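You operate a simulated robot arm through the tools that you are given. There is no shell and no other tool. Be economical: measure what you need, move in short steps, check, and stop when the job is done.

You run a simulated robot arm. Do the job below in one go: nothing can be reset, and whatever is moved stays where it is left.

JOB
Fetch the yellow clip from the work bench and set it on top of the small carton there.

Only the result counts: the job must be done as asked and must still hold three seconds after the hand-in. Knocking over, shifting, dropping, spilling or breaking anything else fails it.

ROBOT AND FRAMES
A 7-joint arm with a two-finger parallel gripper, fixed in place. Base frame: the origin is at the foot of the arm, x ahead of it, y to its left, z up; the work surface is at about z = 0. Lengths are in cm, angles in rad, forces in N, time in s.
With the tool pointing down near the work surface it reaches from about 22 to 58 cm from the base axis. Its first joint turns from -1.152 to 1.152 rad. Payload 2.5 kg.
The TCP is the grasp point between the finger pads, 2.3 cm short of the fingertips. In the tool frame z runs along the fingers and y along their closing line. Largest opening 9.4 cm; finger width 3.8, thickness 1; the body of the gripper, 5.4 by 9.6 cm, starts 3.9 cm behind the TCP.
Orientation is that of the tool frame in the base frame, as a unit quaternion [x, y, z, w]. With the fingers straight down and closing along the base's y, the tool's x points along the base's -x, its y along +y and its z along -z.

CONTROLS
- The arm moves only by the tool apply_moves. Its argument "series" is a list of rows, each a list of 7 numbers: the shift along the base's x, y, z in units of 300 mm (1.0 is 300 mm), then the turn, a rotation vector about the base's x, y, z in units of 180 degrees (1.0 is 180 degrees), then the opening, from 0 (shut) to 1 (fully open). In form: [[tx, ty, tz, rx, ry, rz, hand], ...]. A call has 1 to 20 rows; each row is the pose to reach, as a shift and turn from the pose commanded when the call began. A call with a number of a shift or a turn outside -1 to 1 is refused whole. Rows are played at 5 a second. More than 5 cm and 0.15 rad between two rows, or a gripper value outside its range, and nothing of the call is played. A pose out of reach is approached as far as the arm can. The call stops where the force on the tool passes 40 N (or 10 N more than at its start, if that is more) or the arm is blocked; 0.2 s more then pass. Each finger travels about 10.8 cm/s and halts on what it meets, pressing with about 40 N; the grip force reading is that of the motor and also rises with nothing between the fingers. The clock runs only during rows and for 0.2 s after the last one: add rows that repeat a pose to give the fingers time. The reply holds the time, the measured pose of the TCP, the force on the tool along the base axes, the opening and the grip force, in the units named above and with some noise, and new pictures: "show" is both (left out), scene, wrist or none.
- Cameras (640 x 400 px; columns grow to the right, rows downward): "scene" is fixed at [7.68, -38.88, 55.73]; the picture's right is [1.00, -0.09, 0.00], its down [-0.04, -0.46, -0.89] and it looks along [0.08, 0.88, -0.46] (base axes); focal length 334 px, centre (320, 200). "wrist" rides on the gripper at [-3.9, 0, -4.4] in the tool frame; the picture's right is [0.00, -1.00, 0.00], its down [0.97, 0.00, -0.24] and it looks along [0.24, 0.00, 0.97] (tool axes); focal length 218 px, centre (320, 200). There is no depth. A picture from a camera that has moved, and an enlarged one, comes with that camera's place and axes in the base frame and with its lens.
- close_up(camera, box): a new picture of the part [left, top, right, bottom] of that camera's present view, enlarged. No time passes.
- sign_off(): hands the job in; it is judged then, once.

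Work in short steps. Places have to be worked out from the pictures, the camera data and where the tool is seen: move nearer, look again, correct. Check each grasp and each placing, and mend what went wrong. You have 90 turns and 150 pictures in all, those below and enlarged ones among them. Open the gripper and draw the arm clear of the work before you hand the job in, unless the task says otherwise; then end with one line.

The tools are called as a command line: name --pt "numbers of a row" for each row, then --argument value for the rest, lists and objects as JSON in quotes. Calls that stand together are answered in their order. apply_moves: Moves the arm, as the interface text tells. Its arguments: {"type":"object","properties":{"series":{"type":"array","items":{"type":"array","items":{"type":"number"}}},"show":{"type":"string","enum":["both","scene","wrist","none"]}},"required":["series"]} The other tools are called the same way: close_up (camera, box) takes an enlarged picture of a part of a camera's view; sign_off () hands the job in.

At the start:

```text
time: 0.0
tcp_pos: [23.15, 29.23, 35.64]
tcp_rot: [0.0, 1.0, 0.001, 0.0]
force: [0.4, 0.8, 0.1]
opening: 9.39
grip_force: 0.0
```

scene: 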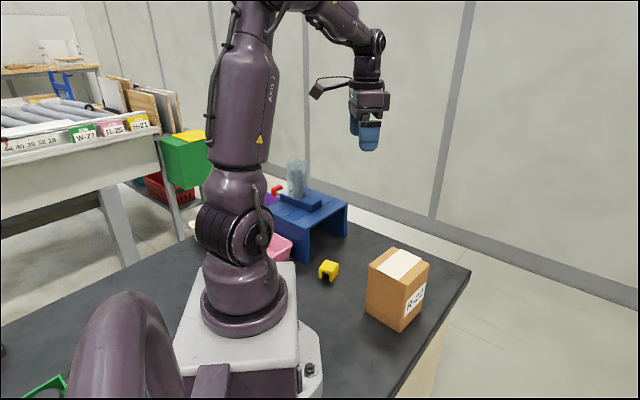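
wrist: 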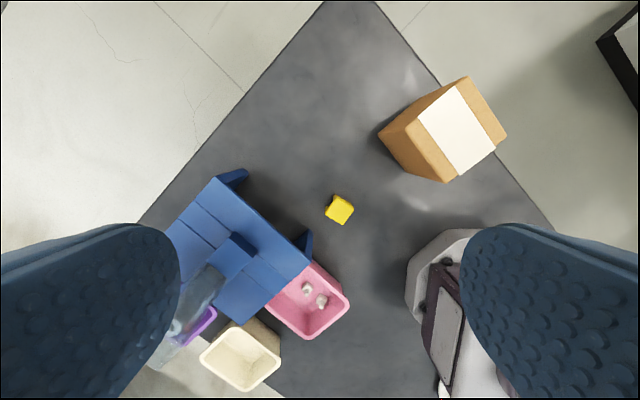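

I estimate the clip at about (15.8, 26) from both cameras. I'll zoom in on the clip and the carton before moving.

close_up --camera "scene" --box '[290, 230, 450, 340]'

close_up --camera "wrist" --box '[300, 60, 540, 240]'

```text
3.64 times, centred on (370, 285) of scene
camera zoom: at [7.68, -38.88, 55.73], right [1.0, -0.09, 0.0], down [-0.04, -0.46, -0.89], along [0.08, 0.88, -0.46], focal length 1213 px, centre (138, -109)
```

zoom: 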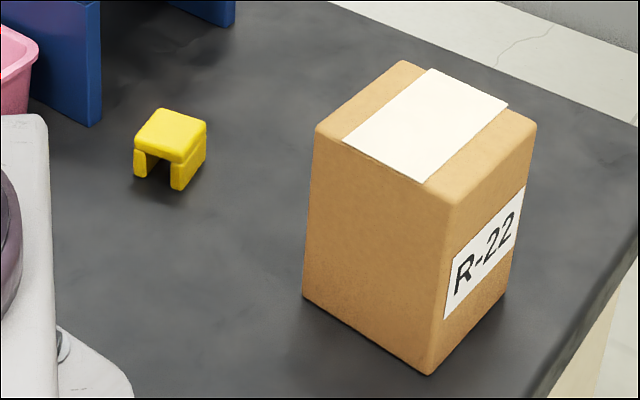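

```text
2.22 times, centred on (420, 150) of wrist
camera zoom: at [27.06, 29.23, 39.86], right [0.0, -1.0, 0.0], down [-0.97, 0.0, 0.24], along [-0.24, 0.0, -0.97], focal length 485 px, centre (98, 311)
```

zoom: 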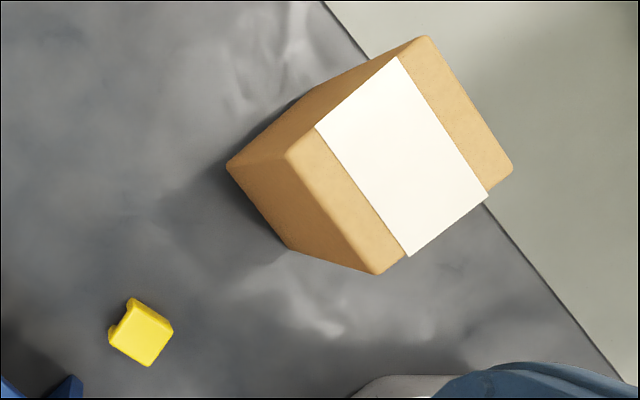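

The clip is a small inverted channel about 3 cm across, with its channel axis at about 57° and its centre near (16.2, 25.8). The carton top triangulates to centre (28.6, 13.0), z ≈ 13.3. I'll turn -33° so the fingers close along the channel axis, clear of the blue table, and move above the clip.

apply_moves --pt "-0.046 -0.023 -0.118 0 0 -0.0367 0.8" --pt "-0.093 -0.046 -0.235 0 0 -0.0733 0.8" --pt "-0.139 -0.069 -0.353 0 0 -0.11 0.8" --pt "-0.185 -0.091 -0.47 0 0 -0.1467 0.8" --pt "-0.2317 -0.1143 -0.588 0 0 -0.1833 0.8" --pt "-0.2317 -0.1143 -0.588 0 0 -0.1833 0.8"

```text
time: 1.4
tcp_pos: [16.2, 25.93, 18.06]
tcp_rot: [0.285, 0.958, 0.001, -0.001]
force: [-0.2, 0.1, -0.2]
opening: 7.51
grip_force: 0.1
camera wrist: at [19.41, 23.7, 22.42], right [-0.55, -0.84, 0.0], down [-0.81, 0.53, 0.24], along [-0.2, 0.13, -0.97], focal length 218 px, centre (320, 200)
```

scene: 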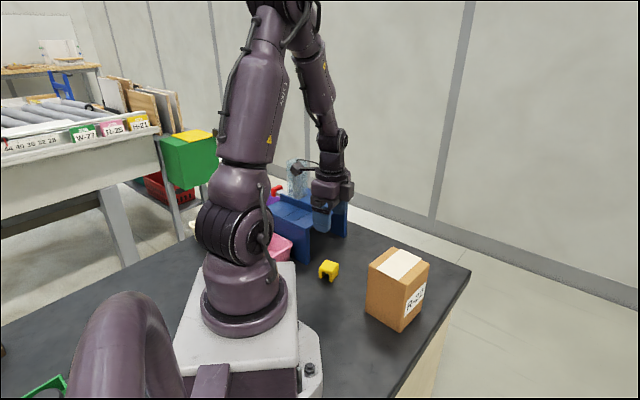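
wrist: 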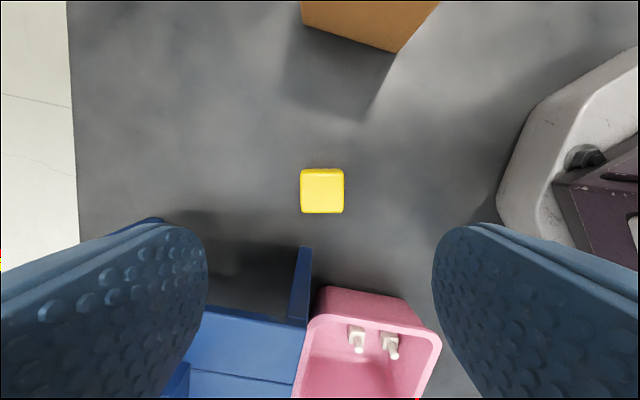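

The clip is aligned with the fingers, at about (16.1, 25.65), and the table and bin are clear. I'll descend to z ≈ 7 and check.

apply_moves --pt "-0.002 -0.005 -0.12 0 0 0 0.8" --pt "-0.004 -0.01 -0.24 0 0 0 0.8" --pt "-0.004 -0.01 -0.366 0 0 0 0.8" --pt "-0.004 -0.01 -0.366 0 0 0 0.8"

```text
time: 2.4
tcp_pos: [15.98, 25.52, 6.83]
tcp_rot: [0.284, 0.959, 0.0, 0.001]
force: [0.0, 0.0, -0.5]
opening: 7.49
grip_force: 0.1
camera wrist: at [19.3, 23.4, 11.26], right [-0.54, -0.84, 0.0], down [-0.81, 0.53, 0.24], along [-0.2, 0.13, -0.97], focal length 218 px, centre (320, 200)
```

scene: 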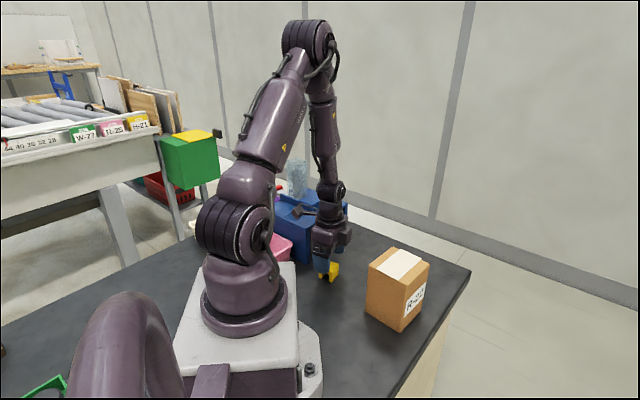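
wrist: 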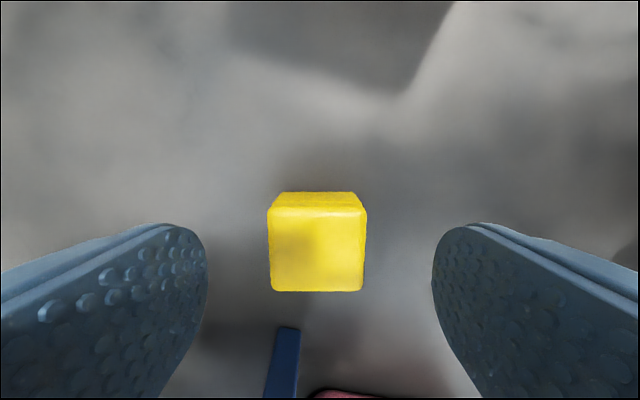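

Clip top centre is near (15.9, 25.75), midway between the fingers. I'll lower to z ≈ 2.85 and close.

apply_moves --pt "-0.001 0.006 -0.07 0 0 0 0.8" --pt "-0.001 0.006 -0.132 0 0 0 0.8" --pt "-0.001 0.006 -0.132 0 0 0 0.8" --pt "-0.001 0.006 -0.132 0 0 0 0.2" --pt "-0.001 0.006 -0.132 0 0 0 0.2" --pt "-0.001 0.006 -0.132 0 0 0 0.2"

```text
time: 2.9
tcp_pos: [16.07, 25.86, 4.79]
tcp_rot: [0.278, 0.96, 0.003, 0.0]
force: [-1.2, -7.1, 15.9]
opening: 7.53
grip_force: 0.1
stopped in row 2: the force on the tool passed its limit (the readings are from after the stop); the commanded pose is now the measured one
camera wrist: at [19.41, 23.67, 9.13], right [-0.54, -0.84, 0.0], down [-0.82, 0.52, 0.24], along [-0.2, 0.13, -0.97], focal length 218 px, centre (320, 200)
```

scene: 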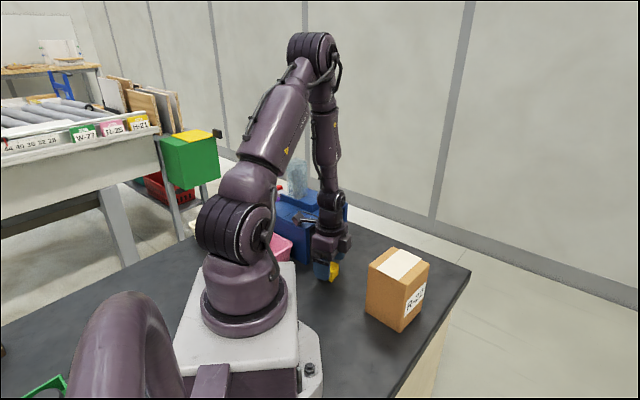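
wrist: 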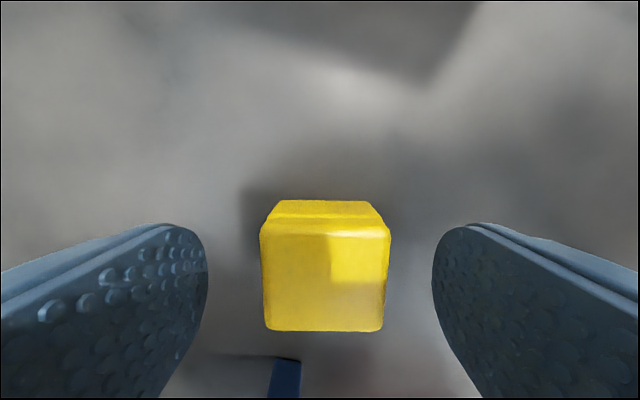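

Contact occurred early, with an upward and -y force and the tips still at about 2.5 cm. The body may be touching the blue table, so I'll inspect.

close_up --camera "scene" --box '[255, 160, 375, 290]'

close_up --camera "wrist" --box '[160, 180, 480, 400]'

```text
3.08 times, centred on (315, 225) of scene
camera zoom: at [7.68, -38.89, 55.72], right [1.0, -0.09, 0.0], down [-0.04, -0.46, -0.89], along [0.08, 0.88, -0.46], focal length 1026 px, centre (335, 123)
```

zoom: 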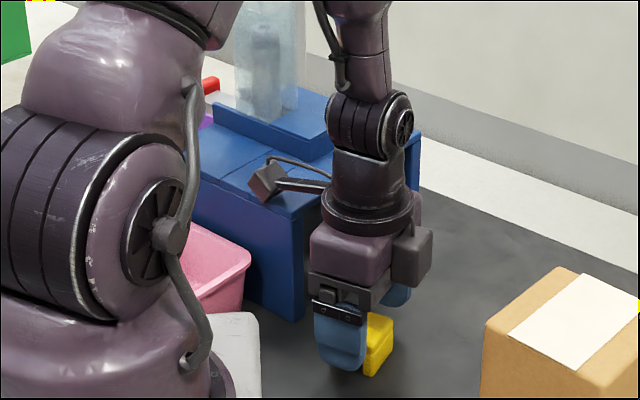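

```text
1.82 times, centred on (320, 290) of wrist
camera zoom: at [19.41, 23.67, 9.13], right [-0.54, -0.84, 0.0], down [-0.82, 0.52, 0.24], along [-0.2, 0.13, -0.97], focal length 397 px, centre (320, 36)
```

zoom: 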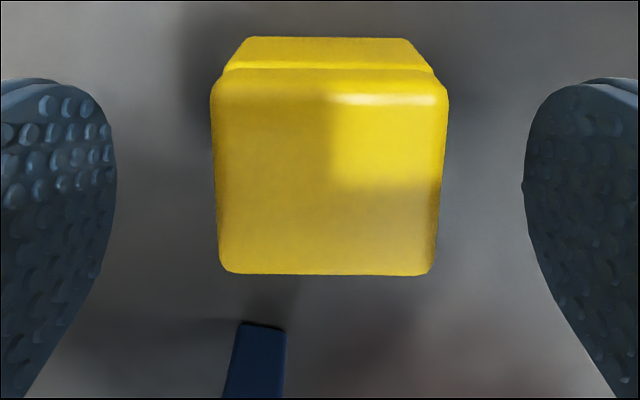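

The cause is a boom that extends from the wrist along tool +x; its end box came down on the blue table. I'll lift straight up, then turn -90° so the boom points at about 57° over open bench, which makes the fingers close across the clip's legs.

apply_moves --pt "0 0 0.13 0 0 0 0.8" --pt "0 0 0.27 0 0 0 0.8" --pt "0 0 0.41 0 0 0 0.8" --pt "0 0 0.53 0 0 0 0.8" --pt "0 0 0.53 0 0 -0.04 0.8" --pt "0 0 0.53 0 0 -0.08 0.8" --pt "0 0 0.53 0 0 -0.12 0.8" --pt "0 0 0.53 0 0 -0.16 0.8" --pt "0 0 0.53 0 0 -0.2 0.8" --pt "0 0 0.53 0 0 -0.24 0.8" --pt "0 0 0.53 0 0 -0.28 0.8" --pt "0 0 0.53 0 0 -0.32 0.8" --pt "0 0 0.53 0 0 -0.36 0.8" --pt "0 0 0.53 0 0 -0.4 0.8" --pt "0 0 0.53 0 0 -0.44 0.8" --pt "0 0 0.53 0 0 -0.48 0.8" --pt "0 0 0.53 0 0 -0.5 0.8" --pt "0 0 0.53 0 0 -0.5 0.8"

```text
time: 6.7
tcp_pos: [17.71, 24.81, 20.3]
tcp_rot: [0.876, 0.482, -0.001, -0.002]
force: [-0.1, 0.0, -0.6]
opening: 7.51
grip_force: 0.1
out of reach, approached as far as the arm can: row 16, 17, 18
camera wrist: at [15.56, 21.57, 24.59], right [-0.84, 0.54, 0.0], down [0.52, 0.82, 0.24], along [0.13, 0.21, -0.97], focal length 218 px, centre (320, 200)
```

scene: 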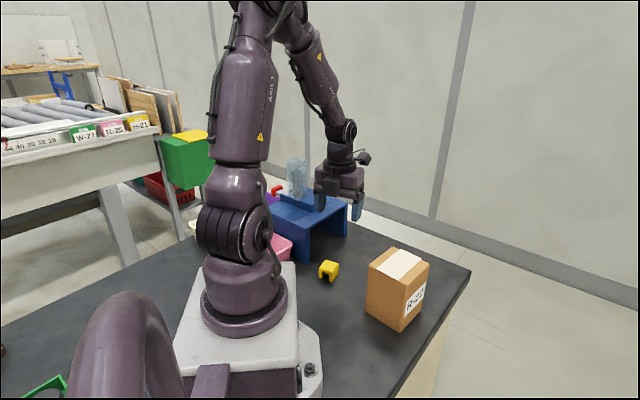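
wrist: 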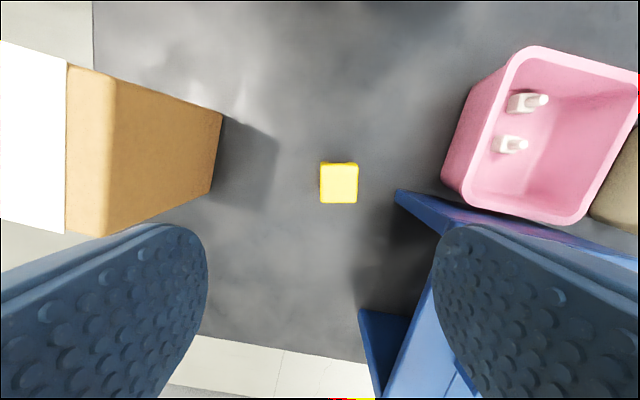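

The clip is fine and nothing has shifted, but the last few degrees of turn hit a joint limit and the TCP slid off to (17.7, 24.8). I'll ease back about 5° of yaw and see where it settles.

apply_moves --pt "0 0 0 0 0 0.028 0.8" --pt "0 0 0 0 0 0.028 0.8" --show "none"

```text
time: 7.3
tcp_pos: [17.63, 24.84, 20.26]
tcp_rot: [0.854, 0.519, 0.002, 0.001]
force: [0.2, 0.1, 0.3]
opening: 7.53
grip_force: 0.1
```

The command now equals the measured pose, with yaw about -117.4° and only about 5° off the clip. I'll shift over the clip and lower to z ≈ 11.

apply_moves --pt "-0.056 0.029 0 0 0 0 0.8" --pt "-0.056 0.029 -0.15 0 0 0 0.8" --pt "-0.056 0.029 -0.3 0 0 0 0.8" --pt "-0.056 0.029 -0.3 0 0 0 0.8"

```text
time: 8.3
tcp_pos: [15.89, 26.08, 11.21]
tcp_rot: [0.854, 0.52, 0.001, 0.002]
force: [-0.3, -0.1, -0.6]
opening: 7.54
grip_force: 0.0
camera wrist: at [14.06, 22.53, 15.59], right [-0.89, 0.46, 0.0], down [0.45, 0.86, 0.24], along [0.11, 0.21, -0.97], focal length 218 px, centre (320, 200)
```

scene: 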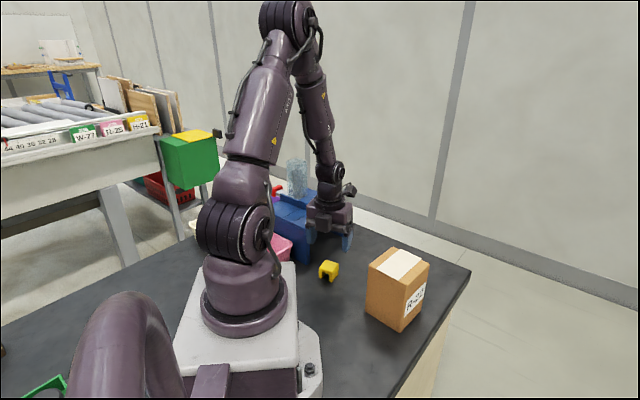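
wrist: 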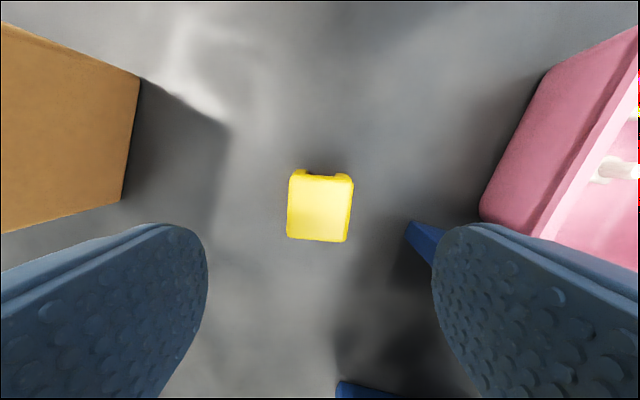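

The clip is between the fingers at about (15.75, 25.65), with the table leg clear by about 2 cm and the boom pointing over open bench. I'll lower to z ≈ 4.9 first, with slightly less opening.

apply_moves --pt "-0.003 -0.013 -0.07 0 0 0 0.72" --pt "-0.003 -0.013 -0.14 0 0 0 0.72" --pt "-0.003 -0.013 -0.21 0 0 0 0.72" --pt "-0.003 -0.013 -0.21 0 0 0 0.72"

```text
time: 9.3
tcp_pos: [15.79, 25.5, 4.97]
tcp_rot: [0.855, 0.519, 0.001, 0.001]
force: [0.7, 0.7, 0.7]
opening: 6.76
grip_force: 0.1
camera wrist: at [14.04, 22.01, 9.3], right [-0.89, 0.46, 0.0], down [0.45, 0.86, 0.24], along [0.11, 0.21, -0.97], focal length 218 px, centre (320, 200)
```

scene: 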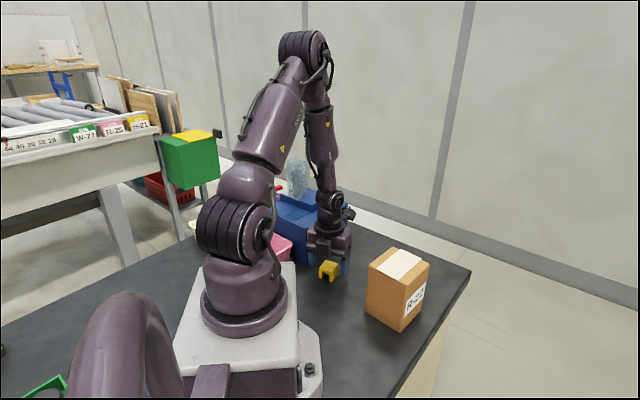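
wrist: 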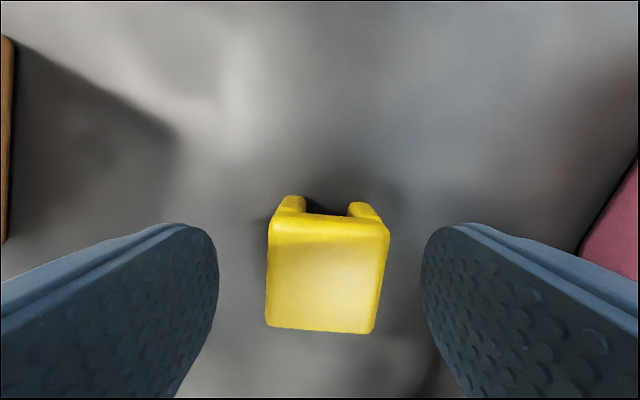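

Centred on the clip with no contact. I'll lower to z ≈ 2.9 and close slowly.

apply_moves --pt "0 0 -0.035 0 0 0 0.72" --pt "0 0 -0.068 0 0 0 0.72" --pt "0 0 -0.068 0 0 0 0.6" --pt "0 0 -0.068 0 0 0 0.5" --pt "0 0 -0.068 0 0 0 0.42" --pt "0 0 -0.068 0 0 0 0.35" --pt "0 0 -0.068 0 0 0 0.25" --pt "0 0 -0.068 0 0 0 0.2" --pt "0 0 -0.068 0 0 0 0.2"

```text
time: 11.3
tcp_pos: [15.91, 25.45, 3.15]
tcp_rot: [0.855, 0.519, 0.002, 0.001]
force: [-0.1, 0.6, -0.2]
opening: 3.68
grip_force: 40.1
camera wrist: at [14.06, 21.98, 7.32], right [-0.89, 0.46, 0.0], down [0.45, 0.86, 0.24], along [0.11, 0.21, -0.97], focal length 218 px, centre (320, 200)
```

scene: 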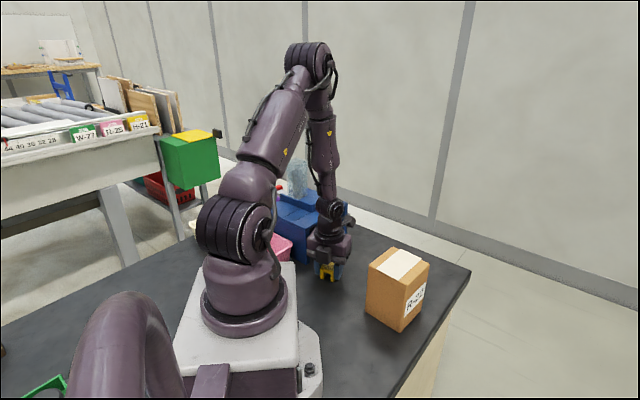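
wrist: 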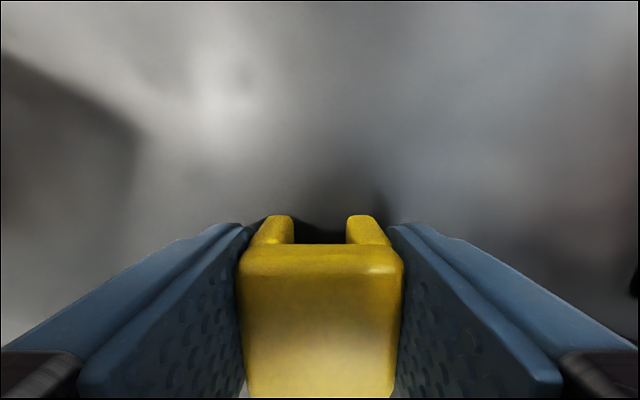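

Gripped at 3.68 cm with 40 N. I'll lift straight up to z ≈ 21.

apply_moves --pt "0 0 0.06 0 0 0 0.2" --pt "0 0 0.15 0 0 0 0.2" --pt "0 0 0.27 0 0 0 0.2" --pt "0 0 0.4 0 0 0 0.2" --pt "0 0 0.52 0 0 0 0.2" --pt "0 0 0.6 0 0 0 0.2" --pt "0 0 0.6 0 0 0 0.2"

```text
time: 12.9
tcp_pos: [16.03, 25.41, 20.9]
tcp_rot: [0.854, 0.52, 0.0, -0.001]
force: [-0.1, 0.1, -0.6]
opening: 3.67
grip_force: 40.1
camera wrist: at [14.28, 21.87, 25.31], right [-0.89, 0.46, 0.0], down [0.45, 0.86, 0.24], along [0.11, 0.21, -0.97], focal length 218 px, centre (320, 200)
```

scene: 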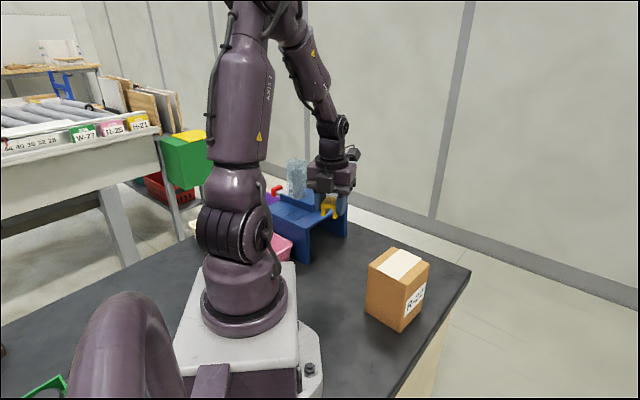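
wrist: 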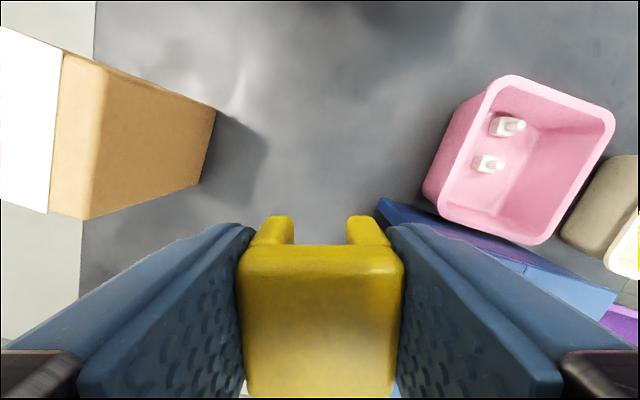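

The clip is held and nothing was disturbed. I'll move horizontally to above the carton centre at about (28.6, 13.1).

apply_moves --pt "0.07 -0.068 0.02 0 0 0 0.2" --pt "0.155 -0.152 0.02 0 0 0 0.2" --pt "0.245 -0.24 0.02 0 0 0 0.2" --pt "0.34 -0.333 0.02 0 0 0 0.2" --pt "0.419 -0.41 0.02 0 0 0 0.2" --pt "0.419 -0.41 0.02 0 0 0 0.2"

close_up --camera "scene" --box '[320, 180, 480, 340]'

```text
time: 14.3
tcp_pos: [28.66, 12.96, 21.27]
tcp_rot: [0.855, 0.519, 0.002, 0.001]
force: [0.0, 0.8, -0.9]
opening: 3.71
grip_force: 39.8
camera wrist: at [26.8, 9.56, 25.61], right [-0.89, 0.46, 0.0], down [0.45, 0.86, 0.24], along [0.11, 0.21, -0.97], focal length 218 px, centre (320, 200)
```

scene: 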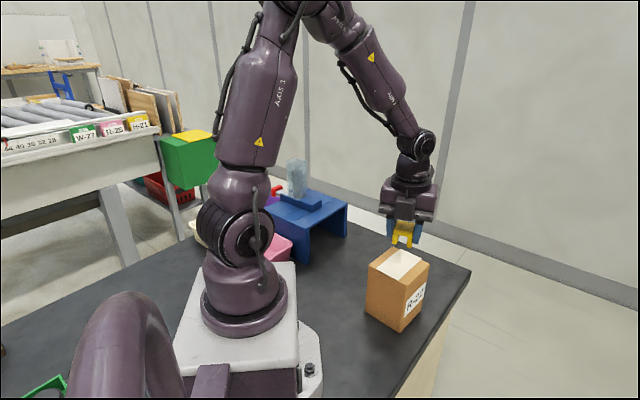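
wrist: 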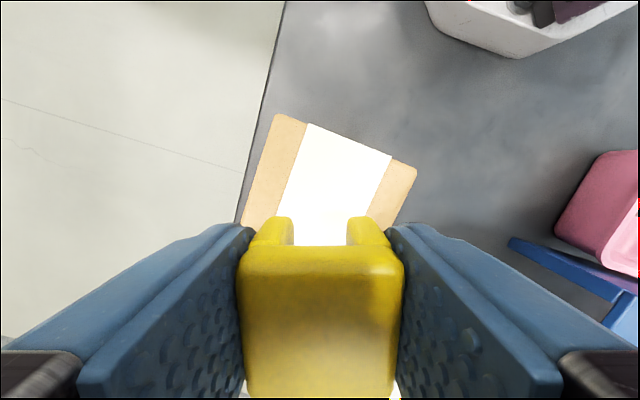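

```text
2.50 times, centred on (400, 260) of scene
camera zoom: at [7.68, -38.88, 55.73], right [1.0, -0.09, 0.0], down [-0.04, -0.46, -0.89], along [0.08, 0.88, -0.46], focal length 834 px, centre (120, 50)
```

zoom: 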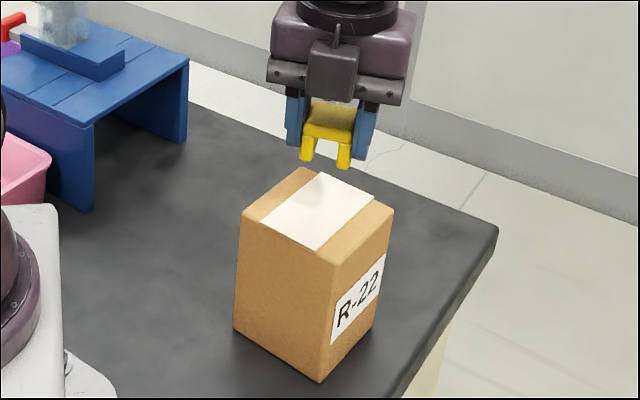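

The TCP is within a few mm of the carton-top centre, which I now put at (28.55, 13.2). I'll lower to z ≈ 17.0, just above the expected contact, and look.

apply_moves --pt "-0.003 0.007 -0.06 0 0 0 0.2" --pt "-0.003 0.007 -0.11 0 0 0 0.2" --pt "-0.003 0.007 -0.143 0 0 0 0.2" --pt "-0.003 0.007 -0.143 0 0 0 0.2" --show "none"

close_up --camera "scene" --box '[350, 210, 450, 310]'

```text
time: 15.3
tcp_pos: [28.59, 13.32, 17.17]
tcp_rot: [0.854, 0.52, 0.001, 0.001]
force: [0.4, -0.9, -0.1]
opening: 3.7
grip_force: 40.0
```

```text
4.00 times, centred on (400, 260) of scene
camera zoom: at [7.68, -38.88, 55.73], right [1.0, -0.09, 0.0], down [-0.04, -0.46, -0.89], along [0.08, 0.88, -0.46], focal length 1334 px, centre (0, -40)
```

zoom: 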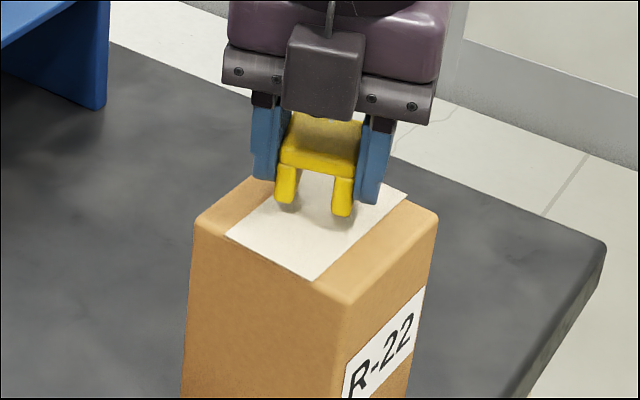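

The clip is just above the label, well inside the top. I'll creep down in small steps and watch the force.

apply_moves --pt "0 0 -0.008 0 0 0 0.2" --pt "0 0 -0.016 0 0 0 0.2" --pt "0 0 -0.02 0 0 0 0.2" --pt "0 0 -0.02 0 0 0 0.2" --show "none"

close_up --camera "scene" --box '[375, 230, 425, 280]'

```text
time: 16.3
tcp_pos: [28.28, 13.3, 16.58]
tcp_rot: [0.855, 0.519, 0.001, 0.002]
force: [-0.1, -0.2, -0.8]
opening: 3.66
grip_force: 40.1
```

```text
8.00 times, centred on (400, 255) of scene
camera zoom: at [7.68, -38.88, 55.73], right [1.0, -0.09, 0.0], down [-0.04, -0.46, -0.89], along [0.08, 0.88, -0.46], focal length 2668 px, centre (-320, -240)
```

zoom: 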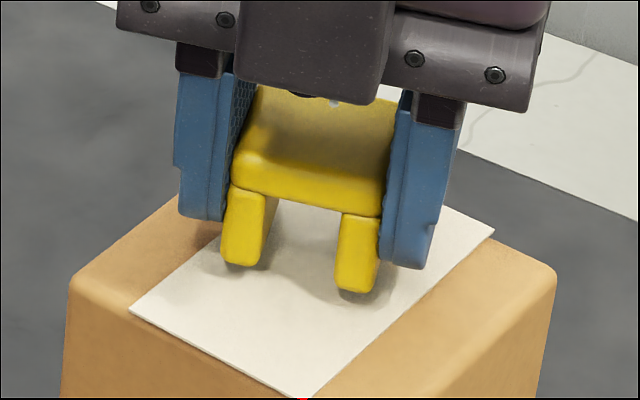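

No contact yet and the shadow gap is closing. I'll continue down in 1 mm steps.

apply_moves --pt "0 0 -0.004 0 0 0 0.2" --pt "0 0 -0.008 0 0 0 0.2" --pt "0 0 -0.01 0 0 0 0.2" --pt "0 0 -0.01 0 0 0 0.2" --show "none"

close_up --camera "scene" --box '[375, 230, 425, 280]'

```text
time: 17.3
tcp_pos: [28.43, 13.33, 16.23]
tcp_rot: [0.855, 0.519, 0.0, 0.001]
force: [-0.3, -0.7, -0.3]
opening: 3.68
grip_force: 39.7
```

```text
8.00 times, centred on (400, 255) of scene
camera zoom: at [7.68, -38.88, 55.73], right [1.0, -0.09, 0.0], down [-0.04, -0.46, -0.89], along [0.08, 0.88, -0.46], focal length 2668 px, centre (-320, -240)
```

zoom: 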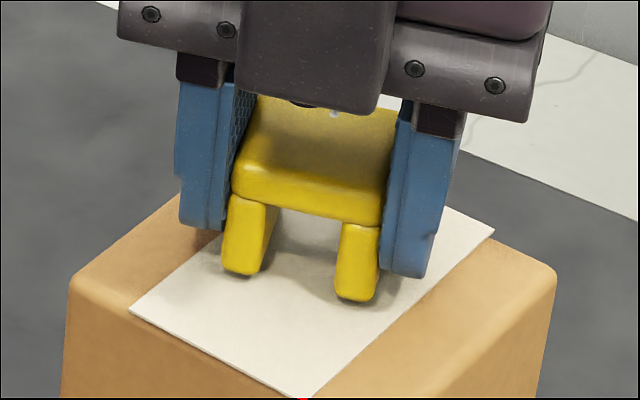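

Still no contact force. I'll go down another 2 mm.

apply_moves --pt "0 0 -0.003 0 0 0 0.2" --pt "0 0 -0.006 0 0 0 0.2" --pt "0 0 -0.006 0 0 0 0.2" --show "none"

close_up --camera "scene" --box '[375, 230, 425, 280]'

```text
time: 18.1
tcp_pos: [28.36, 13.14, 16.14]
tcp_rot: [0.854, 0.52, 0.001, 0.002]
force: [0.0, 0.5, -1.0]
opening: 3.68
grip_force: 40.3
```

```text
8.00 times, centred on (400, 255) of scene
camera zoom: at [7.68, -38.88, 55.73], right [1.0, -0.09, 0.0], down [-0.04, -0.46, -0.89], along [0.08, 0.88, -0.46], focal length 2668 px, centre (-320, -240)
```

zoom: 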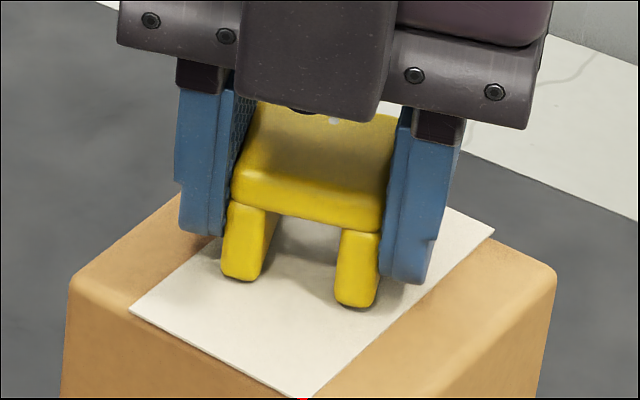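

There is still a small gap and no load. I'll go 2.5 mm further; the force stop protects the carton.

apply_moves --pt "0 0 -0.003 0 0 0 0.2" --pt "0 0 -0.006 0 0 0 0.2" --pt "0 0 -0.008 0 0 0 0.2" --pt "0 0 -0.008 0 0 0 0.2" --show "none"

close_up --camera "scene" --box '[375, 230, 425, 280]'

```text
time: 19.1
tcp_pos: [28.52, 13.27, 15.96]
tcp_rot: [0.855, 0.519, 0.003, 0.002]
force: [-1.1, -2.6, 14.3]
opening: 3.69
grip_force: 40.3
```

```text
8.00 times, centred on (400, 255) of scene
camera zoom: at [7.67, -38.89, 55.73], right [1.0, -0.09, 0.0], down [-0.04, -0.46, -0.89], along [0.08, 0.88, -0.46], focal length 2668 px, centre (-320, -240)
```

zoom: 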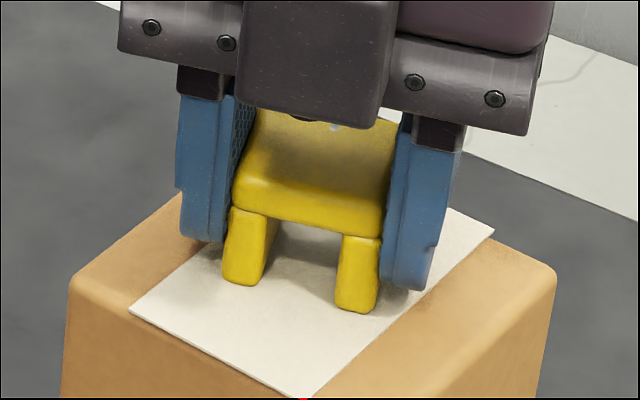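

The 14 N reading shows the clip is on the carton. I'll back off 1 mm to unload, open gently, then rise straight up.

apply_moves --pt "0 0 0.003 0 0 0 0.2" --pt "0 0 0.003 0 0 0 0.42" --pt "0 0 0.003 0 0 0 0.5" --pt "0 0 0.003 0 0 0 0.6" --pt "0 0 0.003 0 0 0 0.65" --pt "0 0 0.003 0 0 0 0.65" --show "both"

close_up --camera "scene" --box '[360, 220, 440, 300]'

```text
time: 20.5
tcp_pos: [28.42, 13.29, 15.92]
tcp_rot: [0.854, 0.52, 0.002, 0.001]
force: [0.7, 0.0, -0.6]
opening: 6.11
grip_force: 0.0
camera wrist: at [26.54, 9.82, 20.35], right [-0.89, 0.46, 0.0], down [0.45, 0.86, 0.24], along [0.11, 0.21, -0.97], focal length 218 px, centre (320, 200)
```

scene: 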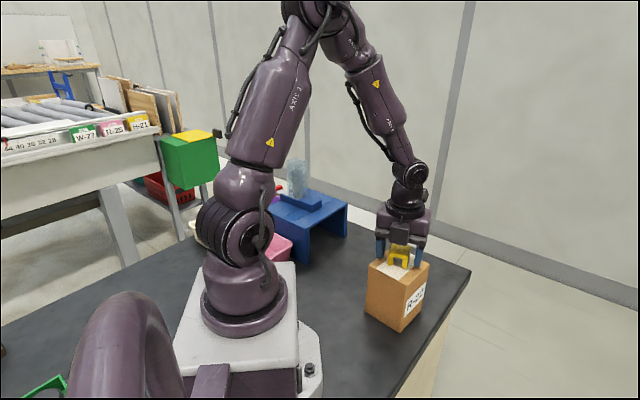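
wrist: 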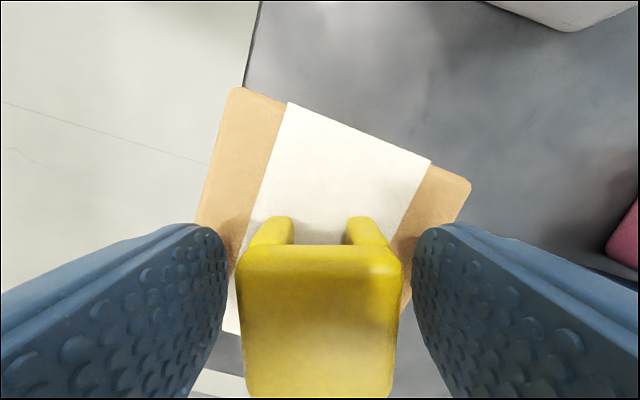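

```text
5.00 times, centred on (400, 260) of scene
camera zoom: at [7.68, -38.88, 55.73], right [1.0, -0.09, 0.0], down [-0.04, -0.46, -0.89], along [0.08, 0.88, -0.46], focal length 1667 px, centre (-80, -100)
```

zoom: 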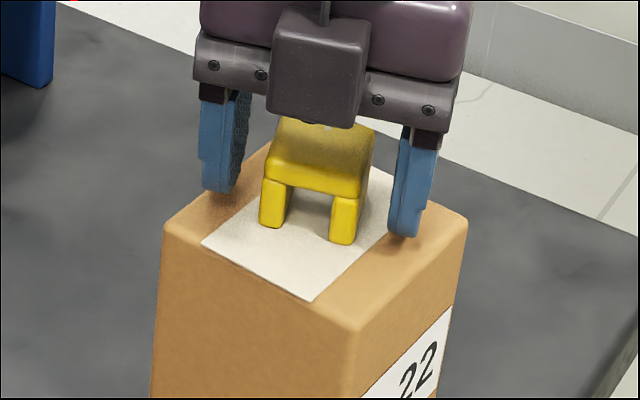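

The clip stands upright on the carton and is released. I'll retreat straight up.

apply_moves --pt "0 0 0.04 0 0 0 0.65" --pt "0 0 0.12 0 0 0 0.65" --pt "0 0 0.25 0 0 0 0.7" --pt "0 0 0.4 0 0 0 0.8" --pt "0 0 0.52 0 0 0 0.8" --pt "0 0 0.52 0 0 0 0.8"

close_up --camera "scene" --box '[255, 180, 455, 340]'

```text
time: 21.9
tcp_pos: [28.52, 13.55, 31.49]
tcp_rot: [0.855, 0.519, 0.0, 0.002]
force: [0.6, -0.9, 0.7]
opening: 7.5
grip_force: 0.1
camera wrist: at [26.7, 10.03, 35.85], right [-0.89, 0.46, 0.0], down [0.45, 0.86, 0.24], along [0.11, 0.21, -0.97], focal length 218 px, centre (320, 200)
```

scene: 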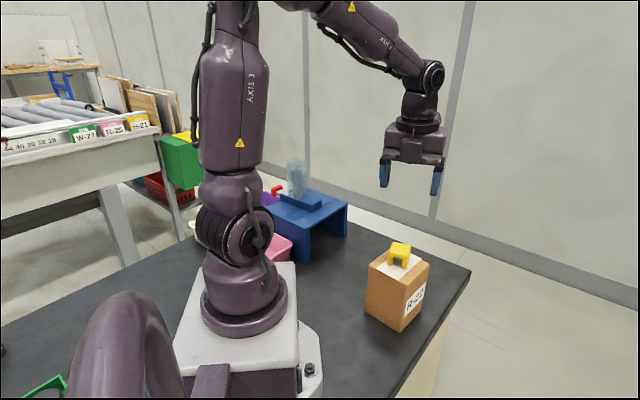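
wrist: 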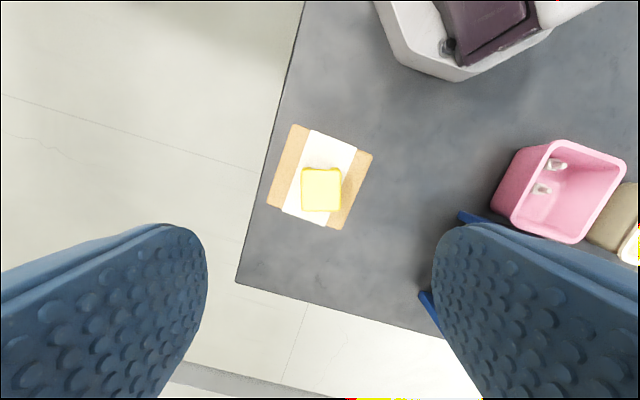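

```text
2.50 times, centred on (355, 260) of scene
camera zoom: at [7.68, -38.88, 55.73], right [1.0, -0.09, 0.0], down [-0.04, -0.46, -0.89], along [0.08, 0.88, -0.46], focal length 834 px, centre (232, 50)
```

zoom: 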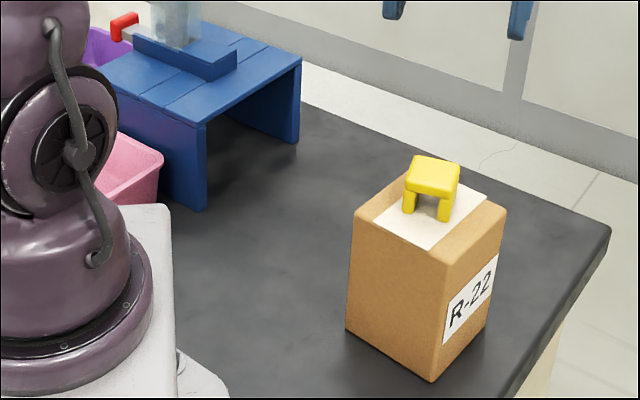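

The clip rests upright on the carton top, the arm is clear, and everything else looks in its original place. I'll hand in.

sign_off

```text
The job is handed in.
```

The yellow clip is standing upright on top of the small carton, released, with the gripper open and the arm drawn clear; on the first approach the wrist boom briefly touched the blue table, but the pictures show nothing moved.
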